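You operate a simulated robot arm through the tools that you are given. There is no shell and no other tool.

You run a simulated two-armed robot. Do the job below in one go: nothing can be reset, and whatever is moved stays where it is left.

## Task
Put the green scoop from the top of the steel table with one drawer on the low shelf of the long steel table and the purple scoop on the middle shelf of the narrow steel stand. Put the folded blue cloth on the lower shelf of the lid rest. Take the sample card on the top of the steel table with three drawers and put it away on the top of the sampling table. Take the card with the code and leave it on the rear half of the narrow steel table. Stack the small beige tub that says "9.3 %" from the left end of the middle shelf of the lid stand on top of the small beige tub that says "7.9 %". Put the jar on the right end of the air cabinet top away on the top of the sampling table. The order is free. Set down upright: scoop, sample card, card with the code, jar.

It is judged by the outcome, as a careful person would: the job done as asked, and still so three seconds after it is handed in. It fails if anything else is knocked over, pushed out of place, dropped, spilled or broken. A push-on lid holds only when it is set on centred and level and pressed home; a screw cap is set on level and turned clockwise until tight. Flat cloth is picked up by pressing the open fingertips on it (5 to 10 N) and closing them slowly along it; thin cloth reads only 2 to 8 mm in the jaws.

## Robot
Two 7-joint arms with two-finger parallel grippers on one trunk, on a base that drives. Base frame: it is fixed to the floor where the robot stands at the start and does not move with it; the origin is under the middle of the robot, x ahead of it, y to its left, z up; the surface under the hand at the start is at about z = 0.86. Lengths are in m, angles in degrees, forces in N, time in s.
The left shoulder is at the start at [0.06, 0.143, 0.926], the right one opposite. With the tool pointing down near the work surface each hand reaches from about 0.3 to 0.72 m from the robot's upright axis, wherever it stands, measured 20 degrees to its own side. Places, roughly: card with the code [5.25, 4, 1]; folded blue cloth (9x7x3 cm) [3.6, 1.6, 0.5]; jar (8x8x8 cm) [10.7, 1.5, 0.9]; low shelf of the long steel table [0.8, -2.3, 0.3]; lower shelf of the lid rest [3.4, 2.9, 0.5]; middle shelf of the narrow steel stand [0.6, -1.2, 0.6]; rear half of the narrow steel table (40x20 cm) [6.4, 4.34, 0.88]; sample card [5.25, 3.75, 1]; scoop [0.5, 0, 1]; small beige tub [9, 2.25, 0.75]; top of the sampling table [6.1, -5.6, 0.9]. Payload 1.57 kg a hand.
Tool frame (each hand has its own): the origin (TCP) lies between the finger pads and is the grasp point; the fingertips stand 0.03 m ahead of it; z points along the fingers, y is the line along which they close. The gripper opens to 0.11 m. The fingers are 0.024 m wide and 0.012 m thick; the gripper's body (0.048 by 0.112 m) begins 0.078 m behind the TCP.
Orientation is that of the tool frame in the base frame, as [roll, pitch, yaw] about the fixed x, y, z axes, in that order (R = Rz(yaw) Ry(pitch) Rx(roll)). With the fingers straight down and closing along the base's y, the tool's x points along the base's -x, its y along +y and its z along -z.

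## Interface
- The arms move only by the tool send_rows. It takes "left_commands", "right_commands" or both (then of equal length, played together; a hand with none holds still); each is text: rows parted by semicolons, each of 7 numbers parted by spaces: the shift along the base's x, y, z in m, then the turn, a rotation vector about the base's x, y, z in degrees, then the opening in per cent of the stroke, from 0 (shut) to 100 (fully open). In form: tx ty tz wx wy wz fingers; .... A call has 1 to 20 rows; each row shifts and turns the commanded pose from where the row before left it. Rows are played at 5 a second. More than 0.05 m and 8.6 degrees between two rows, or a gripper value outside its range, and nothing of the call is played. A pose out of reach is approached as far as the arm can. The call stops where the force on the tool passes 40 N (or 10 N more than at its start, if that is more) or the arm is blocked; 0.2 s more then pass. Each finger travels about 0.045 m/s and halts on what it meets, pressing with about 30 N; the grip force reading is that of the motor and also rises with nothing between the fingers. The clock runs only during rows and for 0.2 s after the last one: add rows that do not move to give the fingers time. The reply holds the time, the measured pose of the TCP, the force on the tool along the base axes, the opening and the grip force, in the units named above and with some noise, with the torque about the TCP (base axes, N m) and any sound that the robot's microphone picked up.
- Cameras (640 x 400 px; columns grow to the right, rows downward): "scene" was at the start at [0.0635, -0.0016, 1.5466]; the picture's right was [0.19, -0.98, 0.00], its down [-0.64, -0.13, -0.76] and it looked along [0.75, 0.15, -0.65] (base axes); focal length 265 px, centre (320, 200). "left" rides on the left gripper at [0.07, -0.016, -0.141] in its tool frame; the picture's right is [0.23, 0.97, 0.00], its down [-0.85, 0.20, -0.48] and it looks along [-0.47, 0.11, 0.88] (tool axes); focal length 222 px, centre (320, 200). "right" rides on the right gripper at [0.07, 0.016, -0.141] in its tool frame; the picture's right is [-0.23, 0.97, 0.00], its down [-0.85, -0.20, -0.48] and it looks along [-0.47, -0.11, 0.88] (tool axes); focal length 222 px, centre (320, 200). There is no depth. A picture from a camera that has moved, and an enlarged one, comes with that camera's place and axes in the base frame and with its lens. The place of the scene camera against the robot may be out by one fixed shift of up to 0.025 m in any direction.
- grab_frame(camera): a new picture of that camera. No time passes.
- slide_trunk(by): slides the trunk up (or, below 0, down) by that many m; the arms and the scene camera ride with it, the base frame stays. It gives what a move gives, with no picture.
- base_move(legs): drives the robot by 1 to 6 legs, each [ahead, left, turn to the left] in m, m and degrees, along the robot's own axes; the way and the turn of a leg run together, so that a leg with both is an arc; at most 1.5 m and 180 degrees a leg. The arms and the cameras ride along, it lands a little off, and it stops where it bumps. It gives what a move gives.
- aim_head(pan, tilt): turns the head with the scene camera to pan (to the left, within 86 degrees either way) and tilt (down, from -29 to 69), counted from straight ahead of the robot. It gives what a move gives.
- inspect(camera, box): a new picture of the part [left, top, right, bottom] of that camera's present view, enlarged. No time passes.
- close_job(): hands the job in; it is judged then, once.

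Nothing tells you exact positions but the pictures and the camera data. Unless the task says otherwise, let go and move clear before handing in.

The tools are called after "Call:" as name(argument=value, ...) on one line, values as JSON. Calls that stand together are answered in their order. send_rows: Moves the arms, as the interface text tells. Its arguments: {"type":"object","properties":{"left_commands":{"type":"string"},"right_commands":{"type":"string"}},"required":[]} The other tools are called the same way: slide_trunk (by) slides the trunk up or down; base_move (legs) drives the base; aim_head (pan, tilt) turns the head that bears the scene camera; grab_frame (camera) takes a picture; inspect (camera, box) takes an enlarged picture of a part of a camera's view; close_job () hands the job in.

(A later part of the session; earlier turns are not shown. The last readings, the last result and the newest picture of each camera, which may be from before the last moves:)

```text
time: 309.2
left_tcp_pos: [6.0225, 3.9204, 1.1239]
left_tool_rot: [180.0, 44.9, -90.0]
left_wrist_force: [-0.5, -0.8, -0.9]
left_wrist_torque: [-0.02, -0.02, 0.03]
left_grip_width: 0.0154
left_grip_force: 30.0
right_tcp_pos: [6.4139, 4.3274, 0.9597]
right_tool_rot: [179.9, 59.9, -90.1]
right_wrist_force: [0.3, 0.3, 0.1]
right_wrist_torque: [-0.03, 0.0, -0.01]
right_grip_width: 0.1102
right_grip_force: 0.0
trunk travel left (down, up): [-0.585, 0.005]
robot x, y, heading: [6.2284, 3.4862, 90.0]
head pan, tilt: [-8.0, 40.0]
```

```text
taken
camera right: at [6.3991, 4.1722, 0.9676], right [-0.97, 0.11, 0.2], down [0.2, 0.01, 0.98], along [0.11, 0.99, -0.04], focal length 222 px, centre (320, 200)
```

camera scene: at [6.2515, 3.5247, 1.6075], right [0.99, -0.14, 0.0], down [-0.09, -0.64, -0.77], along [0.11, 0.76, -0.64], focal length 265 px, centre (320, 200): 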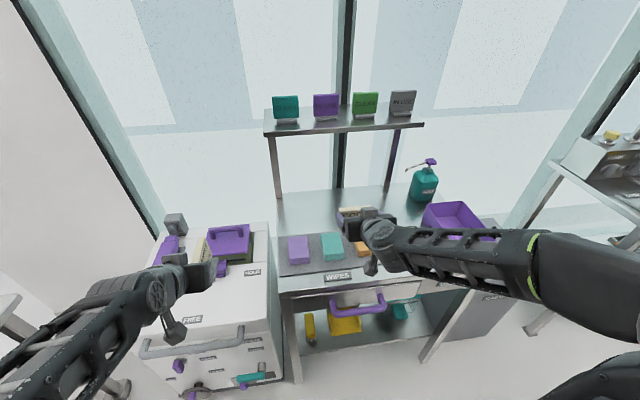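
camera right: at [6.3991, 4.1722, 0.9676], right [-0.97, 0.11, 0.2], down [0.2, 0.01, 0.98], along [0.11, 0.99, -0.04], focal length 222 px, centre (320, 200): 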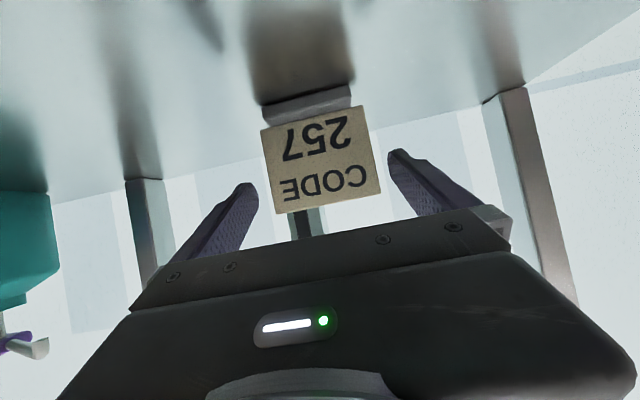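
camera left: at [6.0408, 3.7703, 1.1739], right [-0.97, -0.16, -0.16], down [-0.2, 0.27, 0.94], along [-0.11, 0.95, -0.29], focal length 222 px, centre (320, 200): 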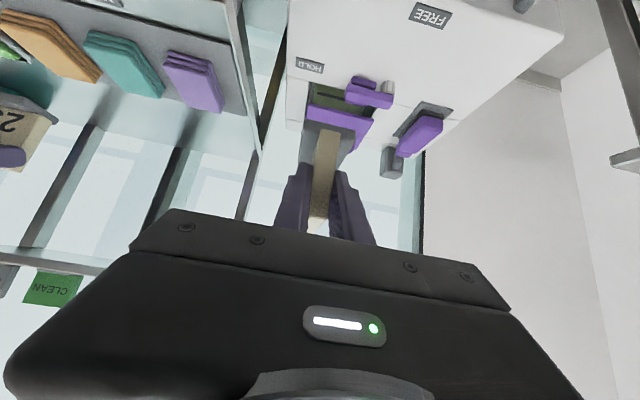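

Call:
send_rows(right_commands="0 -0.02 0.012 0 0 0 100; 0 -0.03 0.02 0 0 0 100; 0 -0.035 0.025 0 0 0 100; 0 -0.035 0.03 0 0 0 100; 0 -0.04 0.025 0 0 0 100; 0 -0.04 0.02 0 0 0 100; 0 -0.04 0.01 0 0 0 100; 0 0 0 0 0 0 100")

Call:
grab_frame(camera="right")

Call:
grab_frame(camera="scene")

```text
time: 311.0
left_tcp_pos: [6.0251, 3.9203, 1.1237]
left_tool_rot: [-179.8, 44.8, -90.2]
left_wrist_force: [-0.2, -0.2, -0.2]
left_wrist_torque: [-0.02, -0.03, -0.01]
left_grip_width: 0.0153
left_grip_force: 29.6
right_tcp_pos: [6.4147, 4.0878, 1.1028]
right_tool_rot: [180.0, 59.8, -90.0]
right_wrist_force: [0.3, 0.0, 0.1]
right_wrist_torque: [0.03, 0.02, 0.0]
right_grip_width: 0.1098
right_grip_force: 0.0
trunk travel left (down, up): [-0.585, 0.005]
robot x, y, heading: [6.2298, 3.4895, 90.0]
head pan, tilt: [-8.0, 40.0]
```

```text
taken
camera right: at [6.3997, 3.9324, 1.1127], right [-0.97, 0.11, 0.2], down [0.2, 0.01, 0.98], along [0.11, 0.99, -0.04], focal length 222 px, centre (320, 200)
```

right: 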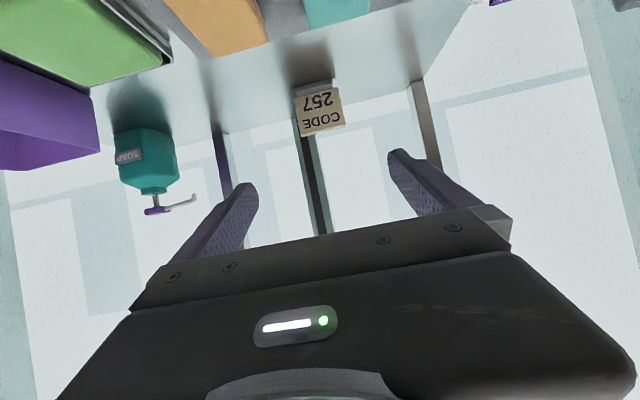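

```text
taken
camera scene: at [6.2511, 3.5257, 1.6073], right [0.99, -0.14, 0.0], down [-0.09, -0.64, -0.77], along [0.11, 0.76, -0.64], focal length 265 px, centre (320, 200)
```

scene: 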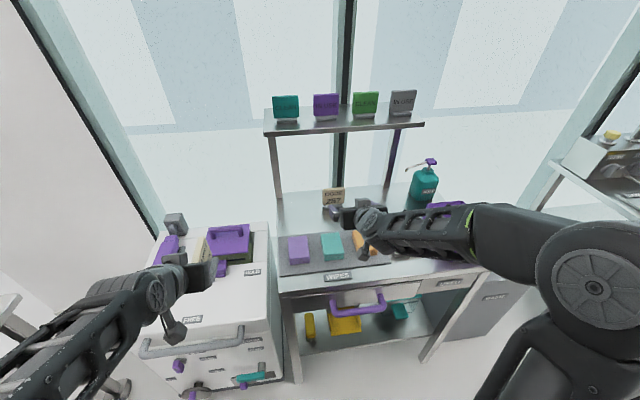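

The code card stands upright on the rear half. I back off to a clear spot and turn right to face +x.

Call:
base_move(legs=[[-0.17, 0, 0]])

Call:
aim_head(pan=-70, tilt=30)

Call:
grab_frame(camera="scene")

```text
time: 312.5
left_tcp_pos: [6.0239, 3.7482, 1.1253]
left_tool_rot: [-179.9, 45.1, -90.2]
left_wrist_force: [0.1, 0.2, -0.9]
left_wrist_torque: [-0.03, 0.01, 0.01]
left_grip_width: 0.0154
left_grip_force: 29.9
right_tcp_pos: [6.4147, 3.9172, 1.1034]
right_tool_rot: [179.8, 60.0, -90.3]
right_wrist_force: [-0.5, 0.0, -0.6]
right_wrist_torque: [0.01, -0.02, -0.03]
right_grip_width: 0.11
right_grip_force: 0.1
trunk travel left (down, up): [-0.585, 0.005]
robot x, y, heading: [6.2323, 3.3193, 89.8]
head pan, tilt: [-8.0, 40.0]
```

```text
time: 313.8
left_tcp_pos: [6.0247, 3.7497, 1.1235]
left_tool_rot: [179.9, 44.9, -90.2]
left_wrist_force: [-0.5, 0.6, -0.9]
left_wrist_torque: [-0.02, 0.03, 0.0]
left_grip_width: 0.0152
left_grip_force: 29.9
right_tcp_pos: [6.4171, 3.9175, 1.1037]
right_tool_rot: [180.0, 59.9, -90.3]
right_wrist_force: [0.0, 0.6, 0.3]
right_wrist_torque: [0.0, -0.03, -0.01]
right_grip_width: 0.1097
right_grip_force: 0.0
trunk travel left (down, up): [-0.585, 0.005]
robot x, y, heading: [6.2285, 3.3212, 89.7]
head pan, tilt: [-70.0, 30.0]
```

```text
taken
camera scene: at [6.324, 3.3014, 1.6227], right [0.34, -0.94, 0.0], down [-0.47, -0.17, -0.87], along [0.81, 0.29, -0.5], focal length 265 px, centre (320, 200)
```

scene: 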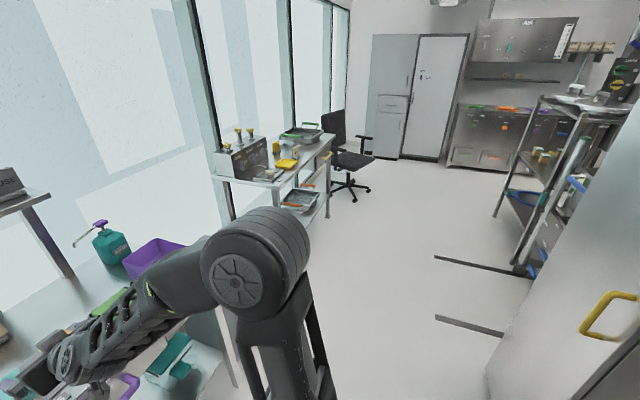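

Call:
base_move(legs=[[0, 0, -90], [1.2, -0.1, 0]])

Call:
aim_head(pan=-15, tilt=20)

Call:
grab_frame(camera="scene")

```text
time: 323.8
left_tcp_pos: [7.8703, 3.3965, 1.1246]
left_tool_rot: [-179.9, 44.9, 179.0]
left_wrist_force: [0.1, 0.0, -1.0]
left_wrist_torque: [0.02, 0.01, 0.03]
left_grip_width: 0.0157
left_grip_force: 30.4
right_tcp_pos: [8.0345, 3.0048, 1.1044]
right_tool_rot: [179.9, 60.0, 179.0]
right_wrist_force: [0.8, 0.0, -0.8]
right_wrist_torque: [-0.02, 0.01, 0.01]
right_grip_width: 0.1101
right_grip_force: 0.2
trunk travel left (down, up): [-0.585, 0.005]
robot x, y, heading: [7.4336, 3.1988, -1.2]
head pan, tilt: [-70.0, 30.0]
```

```text
time: 325.1
left_tcp_pos: [7.8693, 3.3988, 1.1223]
left_tool_rot: [-180.0, 44.8, 179.0]
left_wrist_force: [-0.1, -0.1, -1.6]
left_wrist_torque: [0.03, 0.06, 0.01]
left_grip_width: 0.0153
left_grip_force: 30.3
right_tcp_pos: [8.0317, 3.0043, 1.1041]
right_tool_rot: [179.9, 60.1, 179.1]
right_wrist_force: [0.3, 0.0, -0.7]
right_wrist_torque: [0.01, -0.01, -0.02]
right_grip_width: 0.1103
right_grip_force: 0.0
trunk travel left (down, up): [-0.585, 0.005]
robot x, y, heading: [7.438, 3.1979, -1.0]
head pan, tilt: [-15.0, 20.0]
```

```text
taken
camera scene: at [7.5057, 3.1551, 1.6388], right [-0.27, -0.96, 0.0], down [-0.33, 0.09, -0.94], along [0.9, -0.26, -0.34], focal length 265 px, centre (320, 200)
```

scene: 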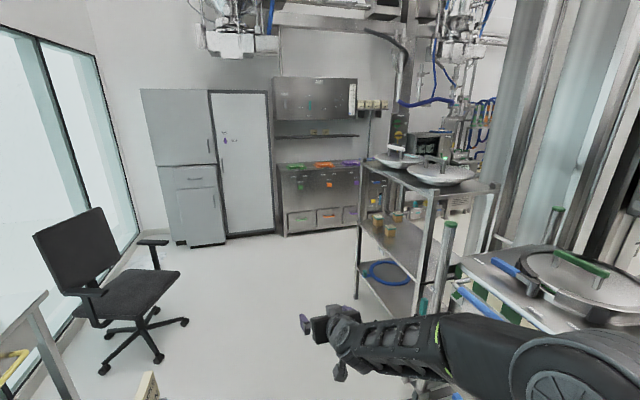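

I see the lid stand (large lids on top, beige tubs on its middle shelf) and the air cabinet at the far wall. I zoom in.

Call:
inspect(camera="scene", box=[340, 130, 500, 310])

Call:
inspect(camera="scene", box=[260, 60, 400, 250])

```text
2.22 times, centred on (420, 220) of scene
camera zoom: at [7.5057, 3.1551, 1.6388], right [-0.27, -0.96, 0.0], down [-0.33, 0.09, -0.94], along [0.9, -0.26, -0.34], focal length 588 px, centre (98, 156)
```

zoom: 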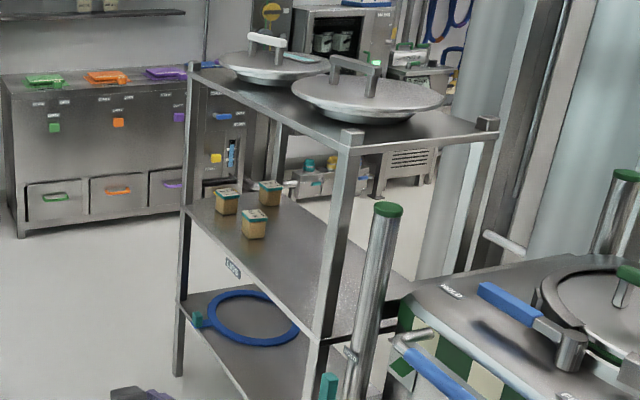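

```text
2.11 times, centred on (330, 155) of scene
camera zoom: at [7.5057, 3.1551, 1.6388], right [-0.27, -0.96, 0.0], down [-0.33, 0.09, -0.94], along [0.9, -0.26, -0.34], focal length 557 px, centre (299, 295)
```

zoom: 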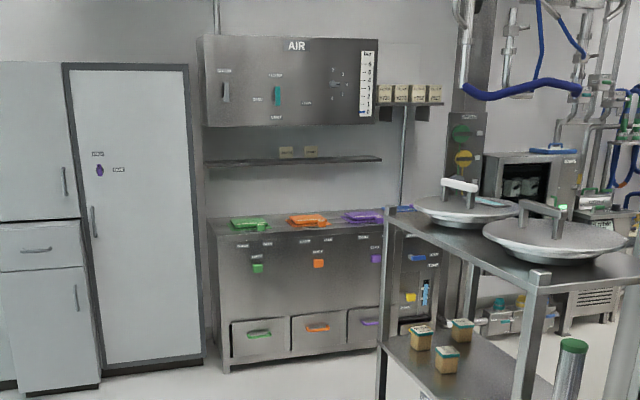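

The stand's front faces +y with three small tubs at its far (left) end near (9.0–9.2, 2.0–2.2). I drive along, turn to face it, and sidestep to the tubs.

Call:
base_move(legs=[[0.95, 0, 0], [0, 0, -89], [0, 0.8, 0]])

Call:
aim_head(pan=0, tilt=30)

Call:
grab_frame(camera="scene")

Call:
grab_frame(camera="right")

```text
time: 337.7
left_tcp_pos: [9.378, 2.7257, 1.1231]
left_tool_rot: [-180.0, 44.9, 88.8]
left_wrist_force: [0.2, -0.3, -1.2]
left_wrist_torque: [0.02, 0.01, 0.02]
left_grip_width: 0.0155
left_grip_force: 29.8
right_tcp_pos: [8.9832, 2.5654, 1.1027]
right_tool_rot: [180.0, 59.8, 88.9]
right_wrist_force: [-0.4, 0.3, -0.3]
right_wrist_torque: [0.02, -0.01, 0.0]
right_grip_width: 0.1102
right_grip_force: 0.1
trunk travel left (down, up): [-0.585, 0.005]
robot x, y, heading: [9.1792, 3.16, -91.2]
head pan, tilt: [-15.0, 20.0]
```

```text
time: 338.5
left_tcp_pos: [9.3766, 2.7261, 1.1231]
left_tool_rot: [179.9, 45.0, 88.8]
left_wrist_force: [1.0, 0.6, -0.9]
left_wrist_torque: [0.02, -0.04, 0.01]
left_grip_width: 0.0153
left_grip_force: 30.3
right_tcp_pos: [8.9831, 2.5648, 1.1042]
right_tool_rot: [179.9, 60.0, 88.7]
right_wrist_force: [0.6, 0.4, -0.3]
right_wrist_torque: [0.01, 0.01, -0.01]
right_grip_width: 0.11
right_grip_force: 0.1
trunk travel left (down, up): [-0.585, 0.005]
robot x, y, heading: [9.1817, 3.161, -91.2]
head pan, tilt: [0.0, 30.0]
```

```text
taken
camera scene: at [9.1895, 3.0825, 1.6228], right [-1.0, 0.02, 0.0], down [0.01, 0.5, -0.87], along [-0.02, -0.87, -0.5], focal length 265 px, centre (320, 200)
```

scene: 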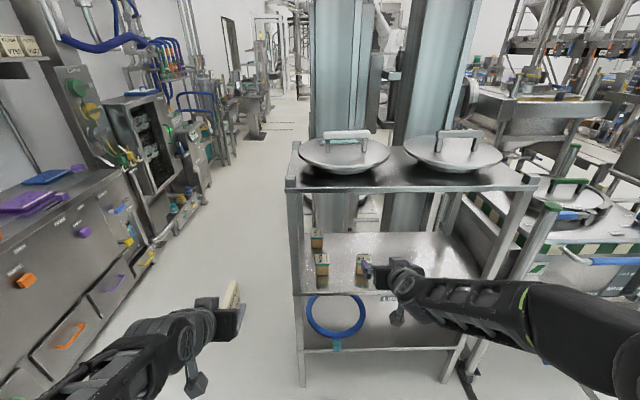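

```text
taken
camera right: at [9.004, 2.7244, 1.1131], right [0.97, -0.13, 0.2], down [-0.2, -0.01, 0.98], along [-0.13, -0.99, -0.04], focal length 222 px, centre (320, 200)
```

right: 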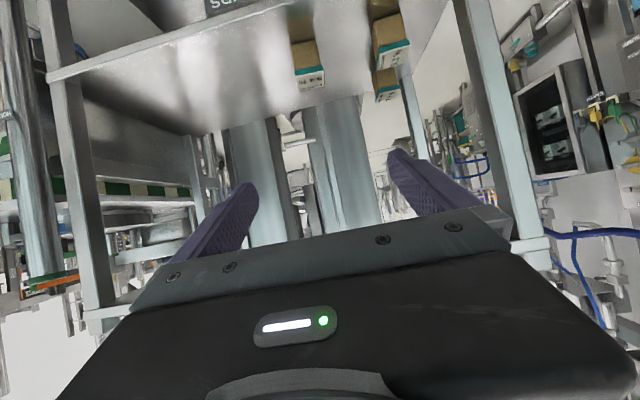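

Call:
inspect(camera="scene", box=[290, 220, 390, 300])

Call:
inspect(camera="right", box=[270, 0, 430, 120])

```text
5.00 times, centred on (340, 260) of scene
camera zoom: at [9.1895, 3.0825, 1.6228], right [-1.0, 0.02, 0.0], down [0.01, 0.5, -0.87], along [-0.02, -0.87, -0.5], focal length 1323 px, centre (220, -100)
```

zoom: 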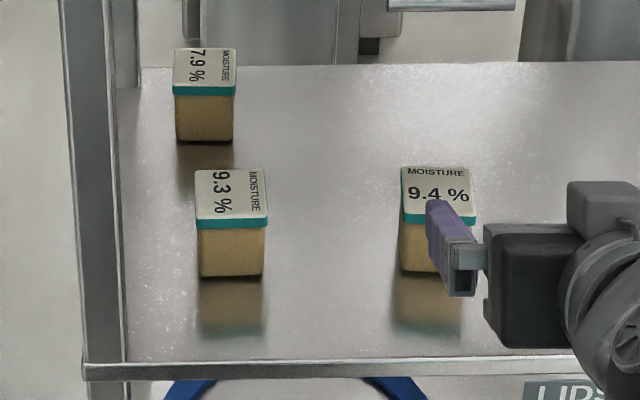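

```text
3.33 times, centred on (350, 60) of right
camera zoom: at [9.004, 2.7244, 1.1131], right [0.97, -0.13, 0.2], down [-0.2, -0.01, 0.98], along [-0.13, -0.99, -0.04], focal length 740 px, centre (220, 667)
```

zoom: 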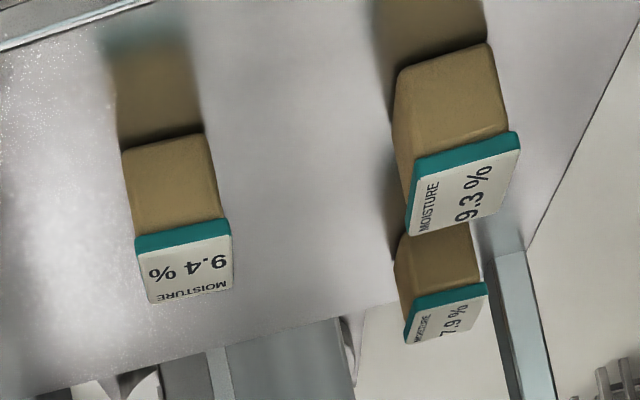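

Labels: front-left tub 9.3 %, rear-left 7.9 %, the other 9.4 %. Front-left tub centre ≈(9.151, 2.228), shelf z≈0.757; the 7.9 % tub ≈(9.173, 2.055). I move in with the right hand lined up.

Call:
base_move(legs=[[0.2, 0.17, 1.2]])

Call:
slide_trunk(by=-0.1)

Call:
aim_head(pan=-5, tilt=38)

Call:
grab_frame(camera="scene")

Call:
grab_frame(camera="right")

```text
time: 340.4
left_tcp_pos: [9.5582, 2.5286, 1.1234]
left_tool_rot: [-179.9, 44.8, 90.0]
left_wrist_force: [-0.3, 0.6, -1.0]
left_wrist_torque: [0.02, 0.0, 0.01]
left_grip_width: 0.0153
left_grip_force: 29.3
right_tcp_pos: [9.1682, 2.36, 1.1026]
right_tool_rot: [179.9, 59.9, 90.0]
right_wrist_force: [-0.3, 0.7, 0.1]
right_wrist_torque: [0.02, 0.01, -0.01]
right_grip_width: 0.1096
right_grip_force: 0.0
trunk travel left (down, up): [-0.585, 0.005]
robot x, y, heading: [9.3516, 2.9563, -90.5]
head pan, tilt: [0.0, 30.0]
```

```text
time: 341.7
left_tcp_pos: [9.5582, 2.5304, 1.0233]
left_tool_rot: [-180.0, 44.8, 90.0]
left_wrist_force: [0.2, 0.8, -0.4]
left_wrist_torque: [0.07, -0.01, 0.01]
left_grip_width: 0.0154
left_grip_force: 29.9
right_tcp_pos: [9.1678, 2.3616, 1.0047]
right_tool_rot: [179.9, 59.9, 90.0]
right_wrist_force: [0.4, 0.2, 0.2]
right_wrist_torque: [-0.01, 0.01, 0.0]
right_grip_width: 0.1098
right_grip_force: 0.1
trunk travel left (down, up): [-0.485, 0.105]
robot x, y, heading: [9.3516, 2.9604, -90.2]
head pan, tilt: [0.0, 30.0]
```

```text
time: 342.4
left_tcp_pos: [9.5574, 2.5292, 1.0241]
left_tool_rot: [-180.0, 45.0, 90.0]
left_wrist_force: [-0.4, -0.1, -0.1]
left_wrist_torque: [0.04, 0.01, -0.01]
left_grip_width: 0.0155
left_grip_force: 29.8
right_tcp_pos: [9.1684, 2.3617, 1.0044]
right_tool_rot: [179.9, 59.9, 90.0]
right_wrist_force: [-0.6, 0.3, 0.6]
right_wrist_torque: [-0.02, 0.0, 0.02]
right_grip_width: 0.1101
right_grip_force: 0.0
trunk travel left (down, up): [-0.485, 0.105]
robot x, y, heading: [9.3528, 2.9577, -89.9]
head pan, tilt: [-5.0, 38.0]
```

```text
taken
camera scene: at [9.3555, 2.8865, 1.5104], right [-1.0, 0.09, 0.0], down [0.05, 0.61, -0.79], along [-0.07, -0.79, -0.62], focal length 265 px, centre (320, 200)
```

scene: 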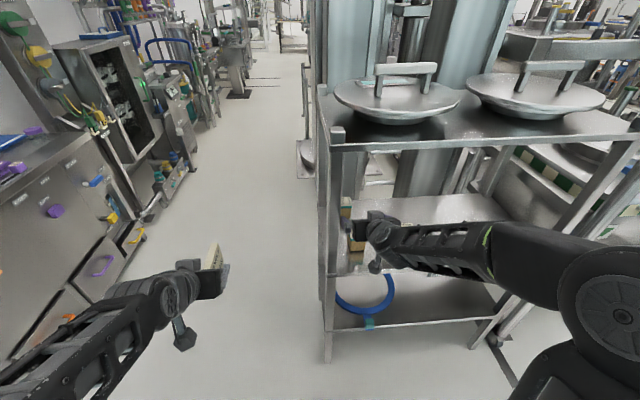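

```text
taken
camera right: at [9.1853, 2.5204, 1.0131], right [0.97, -0.11, 0.2], down [-0.2, -0.01, 0.98], along [-0.11, -0.99, -0.04], focal length 222 px, centre (320, 200)
```

right: 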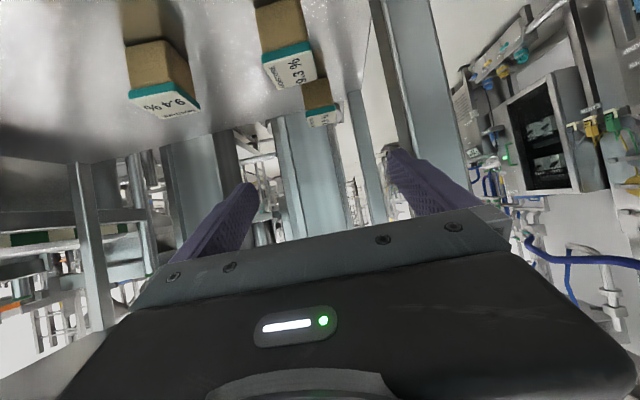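

Call:
inspect(camera="right", box=[240, 0, 380, 140])

Call:
inspect(camera="scene", box=[310, 170, 430, 310])

```text
2.86 times, centred on (310, 70) of right
camera zoom: at [9.1853, 2.5204, 1.0131], right [0.97, -0.11, 0.2], down [-0.2, -0.01, 0.98], along [-0.11, -0.99, -0.04], focal length 635 px, centre (349, 571)
```

zoom: 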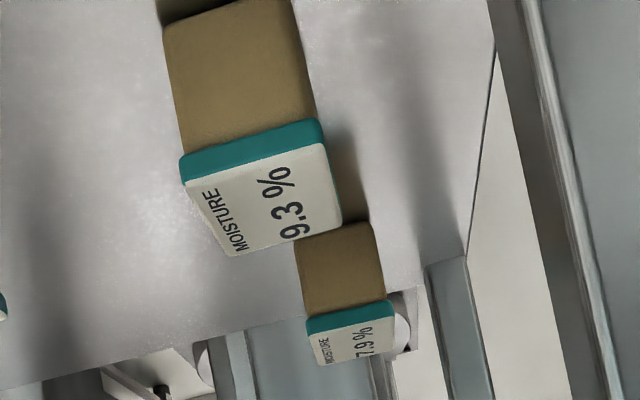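

```text
2.86 times, centred on (370, 240) of scene
camera zoom: at [9.3555, 2.8865, 1.5104], right [-1.0, 0.09, 0.0], down [0.05, 0.61, -0.79], along [-0.07, -0.79, -0.62], focal length 756 px, centre (177, 86)
```

zoom: 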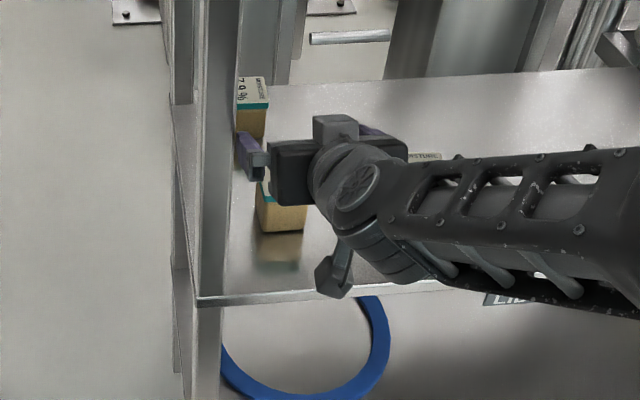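

Refined from the wrist camera: 9.3 % tub centre ≈(9.150, 2.220), 7.9 % tub x≈9.170. I pull the hand back, flatten it to 66°, lower it, and move the base closer.

Call:
send_rows(right_commands="-0.0045 0.025 -0.02 -1.5 0 0 100; -0.0045 0.025 -0.02 -1.5 0 0 100; -0.0045 0.025 -0.02 -1.5 0 0 100; -0.0045 0.025 -0.02 -1.5 0 0 100; 0 0.01 -0.04 0 0 0 100; 0 0 -0.04 0 0 0 100; 0 0 0 0 0 0 100")

Call:
base_move(legs=[[0.09, 0, 0]])

Call:
grab_frame(camera="right")

Call:
grab_frame(camera="scene")

```text
time: 344.0
left_tcp_pos: [9.5581, 2.5305, 1.0233]
left_tool_rot: [180.0, 44.9, 90.0]
left_wrist_force: [0.2, 0.1, -1.1]
left_wrist_torque: [0.03, 0.0, 0.03]
left_grip_width: 0.0157
left_grip_force: 29.8
right_tcp_pos: [9.1483, 2.4284, 0.8436]
right_tool_rot: [179.8, 66.1, 89.9]
right_wrist_force: [-0.5, 0.5, -0.5]
right_wrist_torque: [0.01, 0.02, -0.01]
right_grip_width: 0.11
right_grip_force: 0.0
right hand out of reach, approached as far as the arm can: row 3, 4, 5
trunk travel left (down, up): [-0.485, 0.105]
robot x, y, heading: [9.3517, 2.9621, -90.2]
head pan, tilt: [-5.0, 38.0]
```

```text
time: 345.1
left_tcp_pos: [9.5583, 2.441, 1.0224]
left_tool_rot: [179.9, 44.8, 90.0]
left_wrist_force: [1.0, -0.2, -1.1]
left_wrist_torque: [0.04, 0.02, -0.04]
left_grip_width: 0.0157
left_grip_force: 29.9
right_tcp_pos: [9.1486, 2.3387, 0.8428]
right_tool_rot: [180.0, 66.0, 90.0]
right_wrist_force: [-0.1, -0.9, -0.1]
right_wrist_torque: [0.01, -0.04, -0.03]
right_grip_width: 0.11
right_grip_force: 0.2
trunk travel left (down, up): [-0.485, 0.105]
robot x, y, heading: [9.353, 2.8698, -90.0]
head pan, tilt: [-5.0, 38.0]
```

```text
taken
camera right: at [9.1664, 2.4983, 0.836], right [0.97, -0.09, 0.21], down [-0.2, 0.09, 0.98], along [-0.11, -0.99, 0.07], focal length 222 px, centre (320, 200)
```

right: 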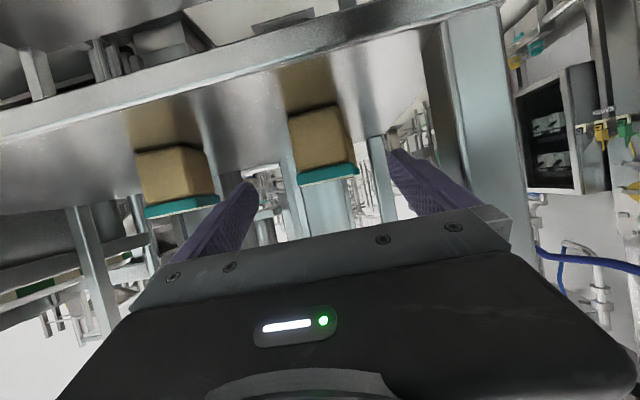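

```text
taken
camera scene: at [9.3554, 2.7969, 1.5103], right [-1.0, 0.09, 0.0], down [0.05, 0.61, -0.79], along [-0.07, -0.78, -0.62], focal length 265 px, centre (320, 200)
```

scene: 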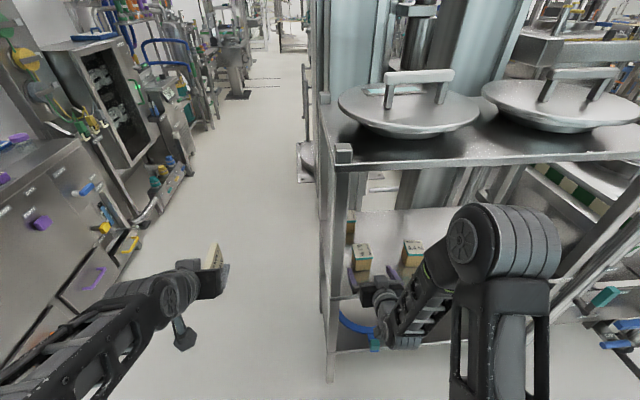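

Refined: 9.3 % tub centre (9.152, 2.233), z 0.762–0.832 with the lid's edge above 0.82; 7.9 % tub centre (9.172, 2.052). I lower the fingers to body height and advance.

Call:
send_rows(right_commands="0.0022 0 -0.026 0 0 0 100; 0.0022 0 -0.026 0 0 0 100; 0 -0.034 0 0 0 0 100; 0 -0.034 0 0 0 0 100; 0 -0.033 0 0 0 0 100; 0 0 0 0 0 0 100")

Call:
grab_frame(camera="right")

Call:
inspect(camera="scene", box=[310, 170, 430, 310])

```text
time: 346.5
left_tcp_pos: [9.5583, 2.4419, 1.0231]
left_tool_rot: [180.0, 44.9, 90.0]
left_wrist_force: [0.1, 0.1, -1.3]
left_wrist_torque: [0.02, -0.02, -0.01]
left_grip_width: 0.0156
left_grip_force: 29.9
right_tcp_pos: [9.1541, 2.2395, 0.791]
right_tool_rot: [179.9, 66.0, 90.1]
right_wrist_force: [-0.1, 0.2, 0.5]
right_wrist_torque: [-0.03, 0.04, 0.02]
right_grip_width: 0.1102
right_grip_force: 0.1
trunk travel left (down, up): [-0.485, 0.105]
robot x, y, heading: [9.3519, 2.8744, -89.8]
head pan, tilt: [-5.0, 38.0]
```

```text
taken
camera right: at [9.1714, 2.3984, 0.7832], right [0.97, -0.09, 0.21], down [-0.2, 0.09, 0.98], along [-0.11, -0.99, 0.07], focal length 222 px, centre (320, 200)
```

right: 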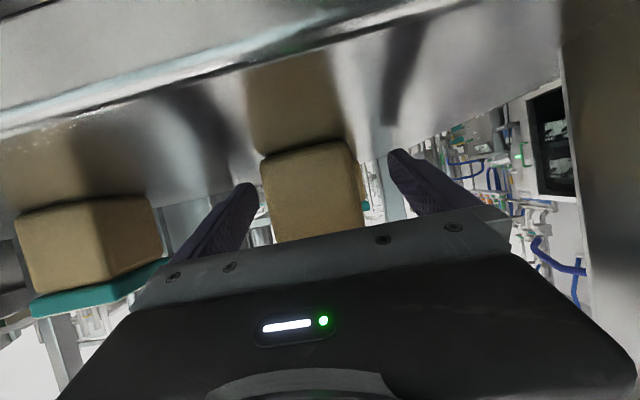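

```text
2.86 times, centred on (370, 240) of scene
camera zoom: at [9.3554, 2.7987, 1.5104], right [-1.0, 0.09, 0.0], down [0.05, 0.61, -0.79], along [-0.07, -0.78, -0.62], focal length 756 px, centre (177, 86)
```

zoom: 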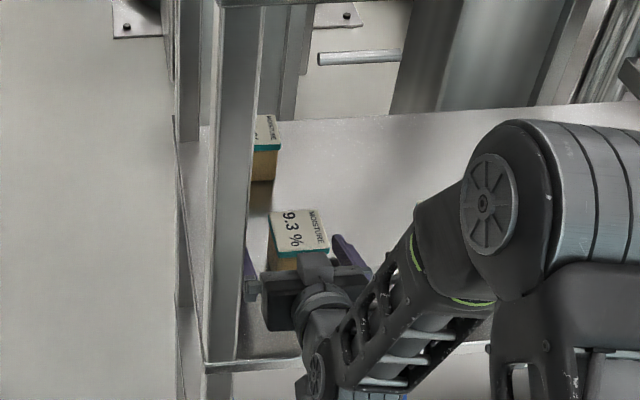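

Call:
send_rows(right_commands="0 0 0 0 0 0 85; 0 0 0 0 0 0 75; 0 0 0 0 0 0 65; 0 0 0 0 0 0 55; 0 0 0 0 0 0 40; 0 0 0 0 0 0 20; 0 0 0 0 0 0 0; 0 0 0 0 0 0 0")

Call:
grab_frame(camera="right")

```text
time: 348.3
left_tcp_pos: [9.5574, 2.4416, 1.0237]
left_tool_rot: [-179.9, 44.9, 89.9]
left_wrist_force: [0.2, 0.0, -1.1]
left_wrist_torque: [0.06, -0.01, 0.03]
left_grip_width: 0.0152
left_grip_force: 30.3
right_tcp_pos: [9.1538, 2.2395, 0.7911]
right_tool_rot: [180.0, 66.1, 89.9]
right_wrist_force: [-0.4, -0.4, 0.2]
right_wrist_torque: [-0.04, 0.03, 0.01]
right_grip_width: 0.0597
right_grip_force: 30.1
trunk travel left (down, up): [-0.485, 0.105]
robot x, y, heading: [9.3499, 2.8736, -89.9]
head pan, tilt: [-5.0, 38.0]
```

```text
taken
camera right: at [9.1712, 2.3986, 0.7833], right [0.97, -0.09, 0.21], down [-0.2, 0.09, 0.98], along [-0.11, -0.99, 0.07], focal length 222 px, centre (320, 200)
```

right: 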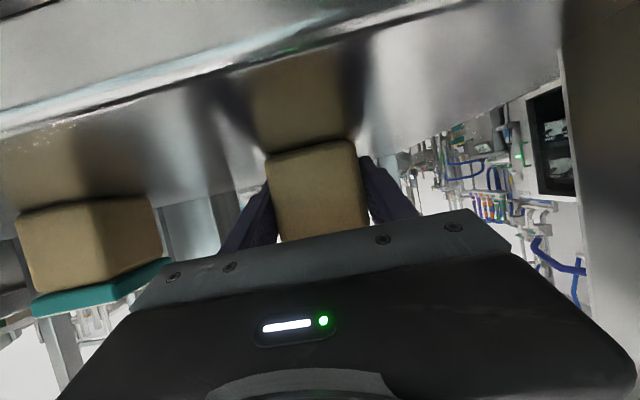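

The tub is gripped on its body (60 mm). I lift it straight up.

Call:
send_rows(right_commands="0 0 0.015 0 0 0 0; 0 0 0.02 0 0 0 0; 0 0 0.035 0 0 0 0; 0 0 0.035 0 0 0 0; 0 0 0 0 0 0 0")

Call:
grab_frame(camera="right")

Call:
inspect(camera="scene", box=[310, 170, 430, 310])

```text
time: 349.5
left_tcp_pos: [9.5579, 2.4416, 1.0234]
left_tool_rot: [-180.0, 44.9, 90.0]
left_wrist_force: [-0.6, 0.7, -0.8]
left_wrist_torque: [0.07, -0.01, 0.01]
left_grip_width: 0.0156
left_grip_force: 29.9
right_tcp_pos: [9.1531, 2.2387, 0.8965]
right_tool_rot: [179.9, 65.9, 90.0]
right_wrist_force: [0.5, 0.5, -1.5]
right_wrist_torque: [-0.04, -0.01, 0.0]
right_grip_width: 0.0597
right_grip_force: 29.9
trunk travel left (down, up): [-0.485, 0.105]
robot x, y, heading: [9.352, 2.8722, -90.0]
head pan, tilt: [-5.0, 38.0]
```

```text
taken
camera right: at [9.1704, 2.3974, 0.8891], right [0.97, -0.09, 0.21], down [-0.2, 0.09, 0.98], along [-0.11, -0.99, 0.07], focal length 222 px, centre (320, 200)
```

right: 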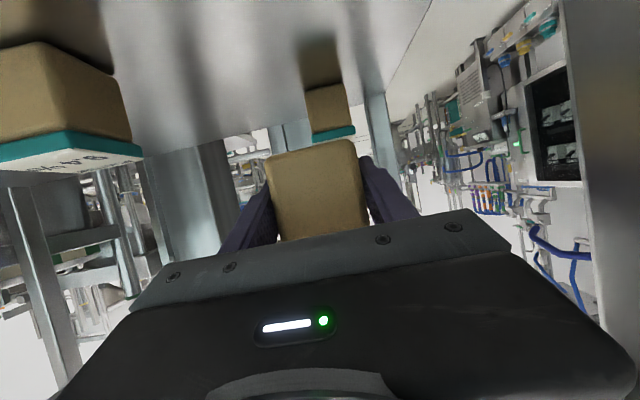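

```text
2.86 times, centred on (370, 240) of scene
camera zoom: at [9.3554, 2.7982, 1.5104], right [-1.0, 0.09, 0.0], down [0.05, 0.61, -0.79], along [-0.07, -0.78, -0.62], focal length 756 px, centre (177, 86)
```

zoom: 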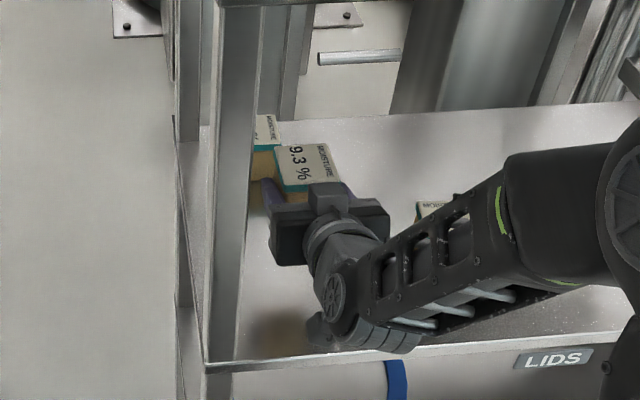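

The 7.9 % tub is seen beyond: centre x≈9.1735, about 0.181 m further back. I carry the held tub over it.

Call:
send_rows(right_commands="0.0041 -0.036 0 0 0 0 0; 0.0041 -0.036 0 0 0 0 0; 0.0041 -0.036 0 0 0 0 0; 0.0041 -0.036 0 0 0 0 0; 0.0041 -0.036 0 0 0 0 0; 0 0 0 0 0 0 0")

Call:
grab_frame(camera="right")

Call:
inspect(camera="scene", box=[310, 150, 430, 290])

Call:
grab_frame(camera="left")

```text
time: 350.9
left_tcp_pos: [9.5585, 2.4428, 1.0235]
left_tool_rot: [180.0, 44.9, 89.9]
left_wrist_force: [-0.1, 0.6, -0.8]
left_wrist_torque: [0.03, -0.04, 0.02]
left_grip_width: 0.0155
left_grip_force: 29.6
right_tcp_pos: [9.1715, 2.0576, 0.8964]
right_tool_rot: [179.9, 66.0, 89.9]
right_wrist_force: [-0.5, 0.4, -0.6]
right_wrist_torque: [-0.01, 0.0, 0.02]
right_grip_width: 0.0598
right_grip_force: 30.2
trunk travel left (down, up): [-0.485, 0.105]
robot x, y, heading: [9.3529, 2.8746, -90.5]
head pan, tilt: [-5.0, 38.0]
```

```text
taken
camera right: at [9.189, 2.2177, 0.889], right [0.97, -0.09, 0.21], down [-0.2, 0.09, 0.98], along [-0.11, -0.99, 0.07], focal length 222 px, centre (320, 200)
```

right: 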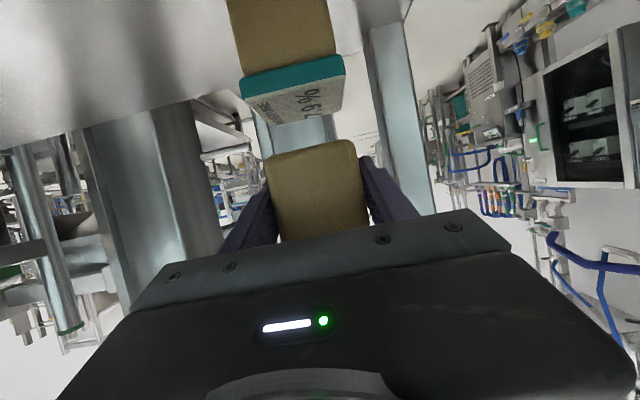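

```text
2.86 times, centred on (370, 220) of scene
camera zoom: at [9.3554, 2.7986, 1.5104], right [-1.0, 0.09, 0.0], down [0.05, 0.61, -0.79], along [-0.07, -0.78, -0.62], focal length 756 px, centre (177, 143)
```

zoom: 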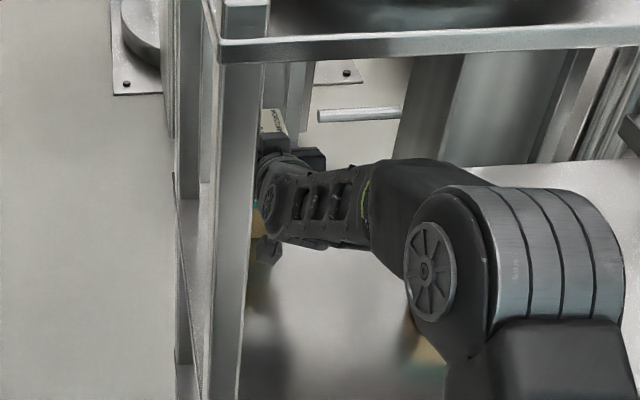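

```text
taken
camera left: at [9.5426, 2.5911, 1.0739], right [0.97, 0.16, -0.16], down [0.2, -0.27, 0.94], along [0.11, -0.95, -0.29], focal length 222 px, centre (320, 200)
```

left: 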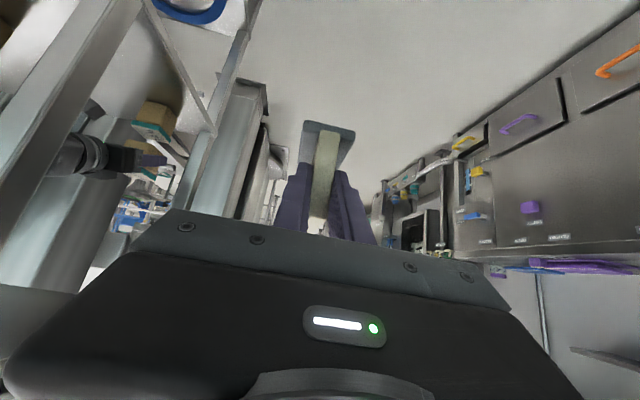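

Aligned within a centimetre; I correct by −7 mm in y and lower.

Call:
send_rows(right_commands="-0.001 -0.007 -0.01 0 0 0 0; 0 0 -0.01 0 0 0 0; 0 0 -0.008 0 0 0 0; 0 0 0 0 0 0 0")

Call:
grab_frame(camera="right")

```text
time: 351.9
left_tcp_pos: [9.5589, 2.4427, 1.0233]
left_tool_rot: [179.9, 44.8, 90.0]
left_wrist_force: [-0.2, 0.4, -0.4]
left_wrist_torque: [0.05, 0.0, -0.03]
left_grip_width: 0.0156
left_grip_force: 30.4
right_tcp_pos: [9.1713, 2.0509, 0.8681]
right_tool_rot: [179.8, 66.0, 89.9]
right_wrist_force: [0.1, -0.4, -2.0]
right_wrist_torque: [-0.01, -0.03, -0.03]
right_grip_width: 0.06
right_grip_force: 29.8
trunk travel left (down, up): [-0.485, 0.105]
robot x, y, heading: [9.351, 2.8718, -89.9]
head pan, tilt: [-5.0, 38.0]
```

```text
taken
camera right: at [9.1892, 2.2099, 0.8608], right [0.97, -0.09, 0.21], down [-0.2, 0.09, 0.98], along [-0.11, -0.99, 0.07], focal length 222 px, centre (320, 200)
```

right: 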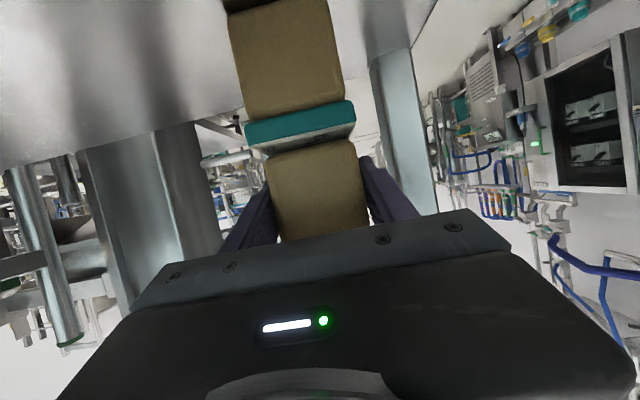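

Call:
send_rows(right_commands="-0.001 0 -0.003 0 0 0 0; -0.001 0 -0.003 0 0 0 0; 0 0 -0.003 0 0 0 0; 0 0 0 0 0 0 0")

Call:
grab_frame(camera="right")

```text
time: 352.9
left_tcp_pos: [9.5584, 2.4444, 1.0256]
left_tool_rot: [-179.8, 45.0, 90.0]
left_wrist_force: [0.3, -0.6, -0.4]
left_wrist_torque: [0.01, -0.02, 0.0]
left_grip_width: 0.0153
left_grip_force: 29.7
right_tcp_pos: [9.1705, 2.051, 0.8665]
right_tool_rot: [179.9, 66.5, 89.9]
right_wrist_force: [-0.9, -1.6, 18.9]
right_wrist_torque: [0.5, 0.0, 0.02]
right_grip_width: 0.0598
right_grip_force: 29.9
trunk travel left (down, up): [-0.485, 0.105]
robot x, y, heading: [9.3501, 2.87, -90.0]
head pan, tilt: [-5.0, 38.0]
```

```text
taken
camera right: at [9.1887, 2.2105, 0.8569], right [0.97, -0.09, 0.21], down [-0.2, 0.1, 0.97], along [-0.11, -0.99, 0.08], focal length 222 px, centre (320, 200)
```

right: 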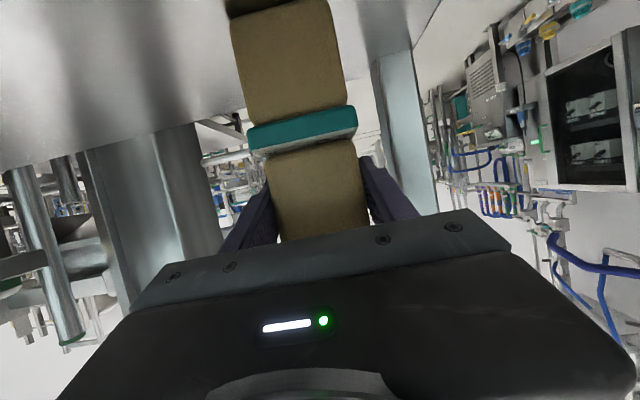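

Call:
send_rows(right_commands="0 0 0.006 0 0 0 0; 0 0 0 0 0 0 0")

Call:
inspect(camera="right", box=[200, 0, 400, 230])

Call:
grab_frame(camera="left")

```text
time: 353.5
left_tcp_pos: [9.5587, 2.4428, 1.0242]
left_tool_rot: [179.9, 44.8, 90.1]
left_wrist_force: [-0.2, 0.2, -0.7]
left_wrist_torque: [0.04, -0.01, -0.02]
left_grip_width: 0.0155
left_grip_force: 30.4
right_tcp_pos: [9.1715, 2.054, 0.8654]
right_tool_rot: [179.9, 65.9, 90.0]
right_wrist_force: [-0.8, -2.7, 7.9]
right_wrist_torque: [-0.28, -0.02, -0.03]
right_grip_width: 0.0599
right_grip_force: 29.9
trunk travel left (down, up): [-0.485, 0.105]
robot x, y, heading: [9.3519, 2.8705, -90.1]
head pan, tilt: [-5.0, 38.0]
```

```text
1.74 times, centred on (300, 115) of right
camera zoom: at [9.1889, 2.2122, 0.8586], right [0.97, -0.09, 0.21], down [-0.2, 0.09, 0.98], along [-0.11, -0.99, 0.07], focal length 386 px, centre (355, 348)
```

zoom: 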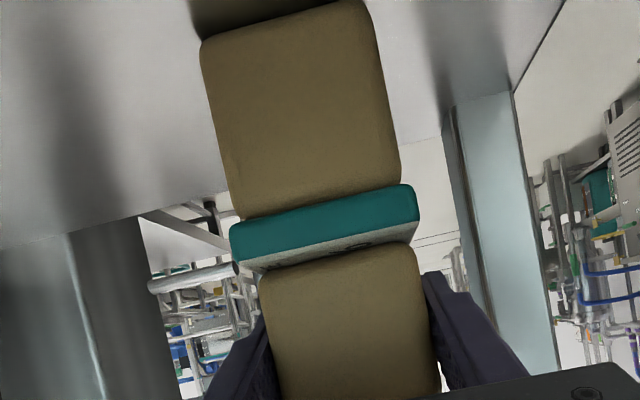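

```text
taken
camera left: at [9.5428, 2.5916, 1.0739], right [0.97, 0.16, -0.16], down [0.2, -0.27, 0.94], along [0.11, -0.95, -0.29], focal length 222 px, centre (320, 200)
```

left: 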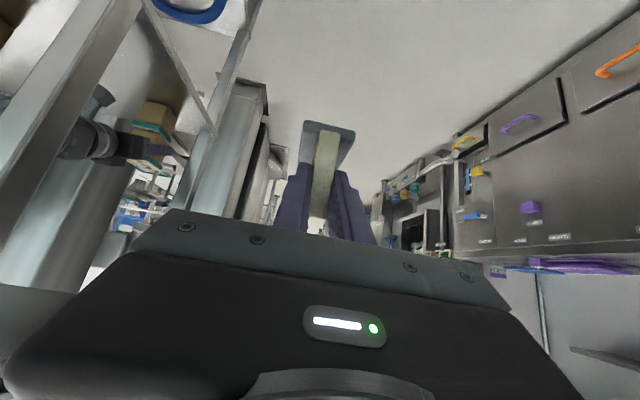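

Resting on the lower tub, centred within a few millimetres. I open the fingers gently.

Call:
send_rows(right_commands="0 0 0 0 0 0 58; 0 0 0 0 0 0 64; 0 0 0 0 0 0 72; 0 0 0 0 0 0 82; 0 0 0 0 0 0 88; 0 0 0 0 0 0 88; 0 0 0 0 0 0 88")

Call:
inspect(camera="right", box=[200, 0, 400, 230])

```text
time: 355.1
left_tcp_pos: [9.5584, 2.4406, 1.0238]
left_tool_rot: [-179.9, 44.9, 90.0]
left_wrist_force: [-0.7, 1.1, -1.2]
left_wrist_torque: [0.05, -0.01, -0.02]
left_grip_width: 0.0154
left_grip_force: 29.9
right_tcp_pos: [9.1706, 2.0519, 0.8651]
right_tool_rot: [179.9, 66.0, 89.8]
right_wrist_force: [0.8, 0.1, -0.1]
right_wrist_torque: [-0.03, 0.06, 0.0]
right_grip_width: 0.0967
right_grip_force: 0.1
trunk travel left (down, up): [-0.485, 0.105]
robot x, y, heading: [9.3568, 2.8723, -90.1]
head pan, tilt: [-5.0, 38.0]
```

```text
1.74 times, centred on (300, 115) of right
camera zoom: at [9.1889, 2.2114, 0.859], right [0.97, -0.09, 0.21], down [-0.2, 0.09, 0.98], along [-0.11, -0.99, 0.07], focal length 386 px, centre (355, 348)
```

zoom: 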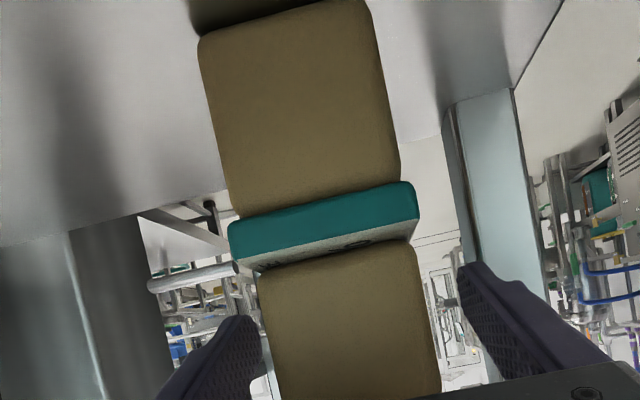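

The stack stands level. I draw the hand straight back.

Call:
send_rows(right_commands="0 0.015 0 0 0 0 88; 0 0.025 0 0 0 0 88; 0 0.035 0 0 0 0 88; 0 0.04 0 0 0 0 88; 0 0.04 0 0 0 0 88; 0 0.04 0 0 0 0 88; 0 0.04 0 0 0 0 88; 0 0.04 0 0 0 0 88; 0 0 0 0 0 0 88")

Call:
grab_frame(camera="right")

Call:
inspect(camera="scene", box=[310, 150, 430, 290])

```text
time: 357.1
left_tcp_pos: [9.5582, 2.4423, 1.0239]
left_tool_rot: [-179.9, 44.9, 90.0]
left_wrist_force: [-1.1, 0.5, -1.1]
left_wrist_torque: [0.04, -0.01, 0.05]
left_grip_width: 0.0157
left_grip_force: 29.5
right_tcp_pos: [9.1693, 2.326, 0.8652]
right_tool_rot: [179.9, 66.0, 90.0]
right_wrist_force: [0.0, 0.0, -0.3]
right_wrist_torque: [0.0, 0.01, 0.0]
right_grip_width: 0.0968
right_grip_force: 0.1
trunk travel left (down, up): [-0.485, 0.105]
robot x, y, heading: [9.3554, 2.8728, -90.0]
head pan, tilt: [-5.0, 38.0]
```

```text
taken
camera right: at [9.1869, 2.4863, 0.8586], right [0.97, -0.09, 0.21], down [-0.2, 0.09, 0.98], along [-0.11, -0.99, 0.07], focal length 222 px, centre (320, 200)
```

right: 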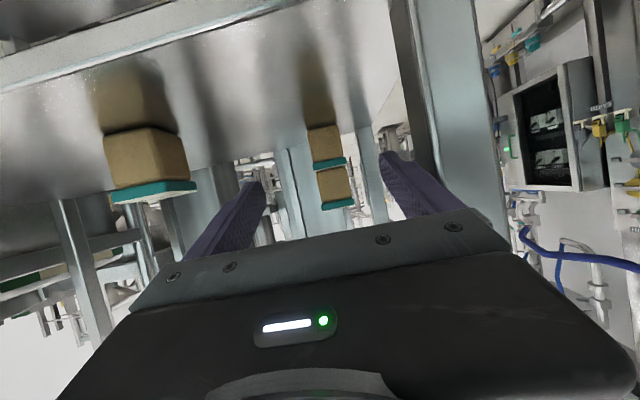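

```text
2.86 times, centred on (370, 220) of scene
camera zoom: at [9.3554, 2.7984, 1.5104], right [-1.0, 0.09, 0.0], down [0.05, 0.61, -0.79], along [-0.07, -0.78, -0.62], focal length 756 px, centre (177, 143)
```

zoom: 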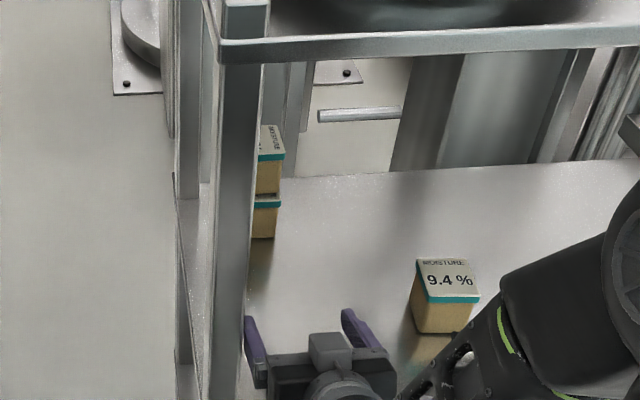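

The 9.3 % tub is stacked on the 7.9 % tub. I back out, move clear of the chair, and turn to face the air cabinet.

Call:
base_move(legs=[[-0.22, 0, 0], [0, 0.52, 0], [0, 0, 90]])

Call:
slide_trunk(by=0.1)

Call:
aim_head(pan=-40, tilt=25)

Call:
grab_frame(camera="scene")

Call:
inspect(camera="scene", box=[200, 100, 520, 300])

```text
time: 365.2
left_tcp_pos: [10.3096, 3.3028, 1.0229]
left_tool_rot: [180.0, 44.9, -179.1]
left_wrist_force: [0.6, -0.2, -1.3]
left_wrist_torque: [-0.03, 0.03, 0.0]
left_grip_width: 0.0154
left_grip_force: 29.7
right_tcp_pos: [10.4311, 2.9154, 0.8664]
right_tool_rot: [179.9, 66.0, -179.2]
right_wrist_force: [0.7, 0.3, 0.3]
right_wrist_torque: [-0.02, 0.02, 0.0]
right_grip_width: 0.097
right_grip_force: 0.0
trunk travel left (down, up): [-0.485, 0.105]
robot x, y, heading: [9.8809, 3.089, 0.9]
head pan, tilt: [-5.0, 38.0]
```

```text
time: 366.6
left_tcp_pos: [10.309, 3.301, 1.1232]
left_tool_rot: [-179.9, 44.9, -179.1]
left_wrist_force: [0.3, 1.1, -1.4]
left_wrist_torque: [-0.02, 0.0, -0.03]
left_grip_width: 0.0156
left_grip_force: 30.1
right_tcp_pos: [10.4309, 2.9159, 0.9664]
right_tool_rot: [179.9, 65.9, -179.2]
right_wrist_force: [1.1, -0.6, 0.3]
right_wrist_torque: [0.0, -0.03, -0.03]
right_grip_width: 0.0969
right_grip_force: 0.1
trunk travel left (down, up): [-0.585, 0.005]
robot x, y, heading: [9.8827, 3.0897, 0.8]
head pan, tilt: [-5.0, 38.0]
```

```text
time: 367.6
left_tcp_pos: [10.3096, 3.3029, 1.1229]
left_tool_rot: [180.0, 44.9, -179.0]
left_wrist_force: [-0.7, -0.5, -1.0]
left_wrist_torque: [0.03, 0.04, -0.03]
left_grip_width: 0.0153
left_grip_force: 30.0
right_tcp_pos: [10.4322, 2.9158, 0.966]
right_tool_rot: [179.9, 66.0, -179.2]
right_wrist_force: [-0.3, 0.0, 0.8]
right_wrist_torque: [-0.06, -0.03, 0.0]
right_grip_width: 0.0967
right_grip_force: 0.1
trunk travel left (down, up): [-0.585, 0.005]
robot x, y, heading: [9.8843, 3.0893, 1.0]
head pan, tilt: [-40.0, 25.0]
```

```text
taken
camera scene: at [9.9342, 3.0134, 1.6307], right [-0.63, -0.78, 0.0], down [-0.33, 0.27, -0.91], along [0.7, -0.57, -0.42], focal length 265 px, centre (320, 200)
```

scene: 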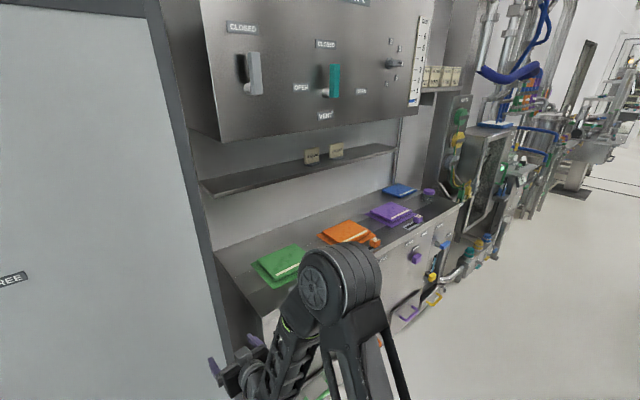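

```text
2.00 times, centred on (360, 200) of scene
camera zoom: at [9.9342, 3.0134, 1.6307], right [-0.63, -0.78, 0.0], down [-0.33, 0.27, -0.91], along [0.7, -0.57, -0.42], focal length 529 px, centre (240, 200)
```

zoom: 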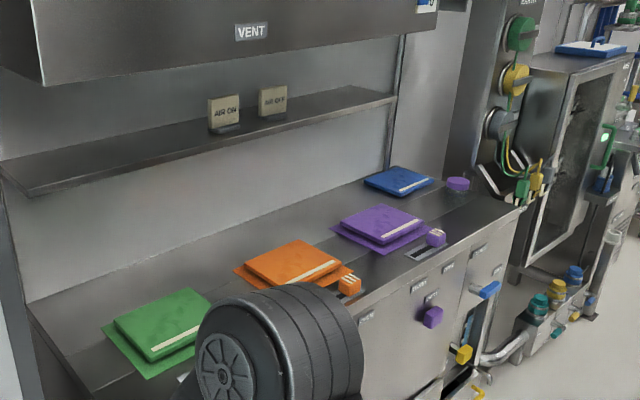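

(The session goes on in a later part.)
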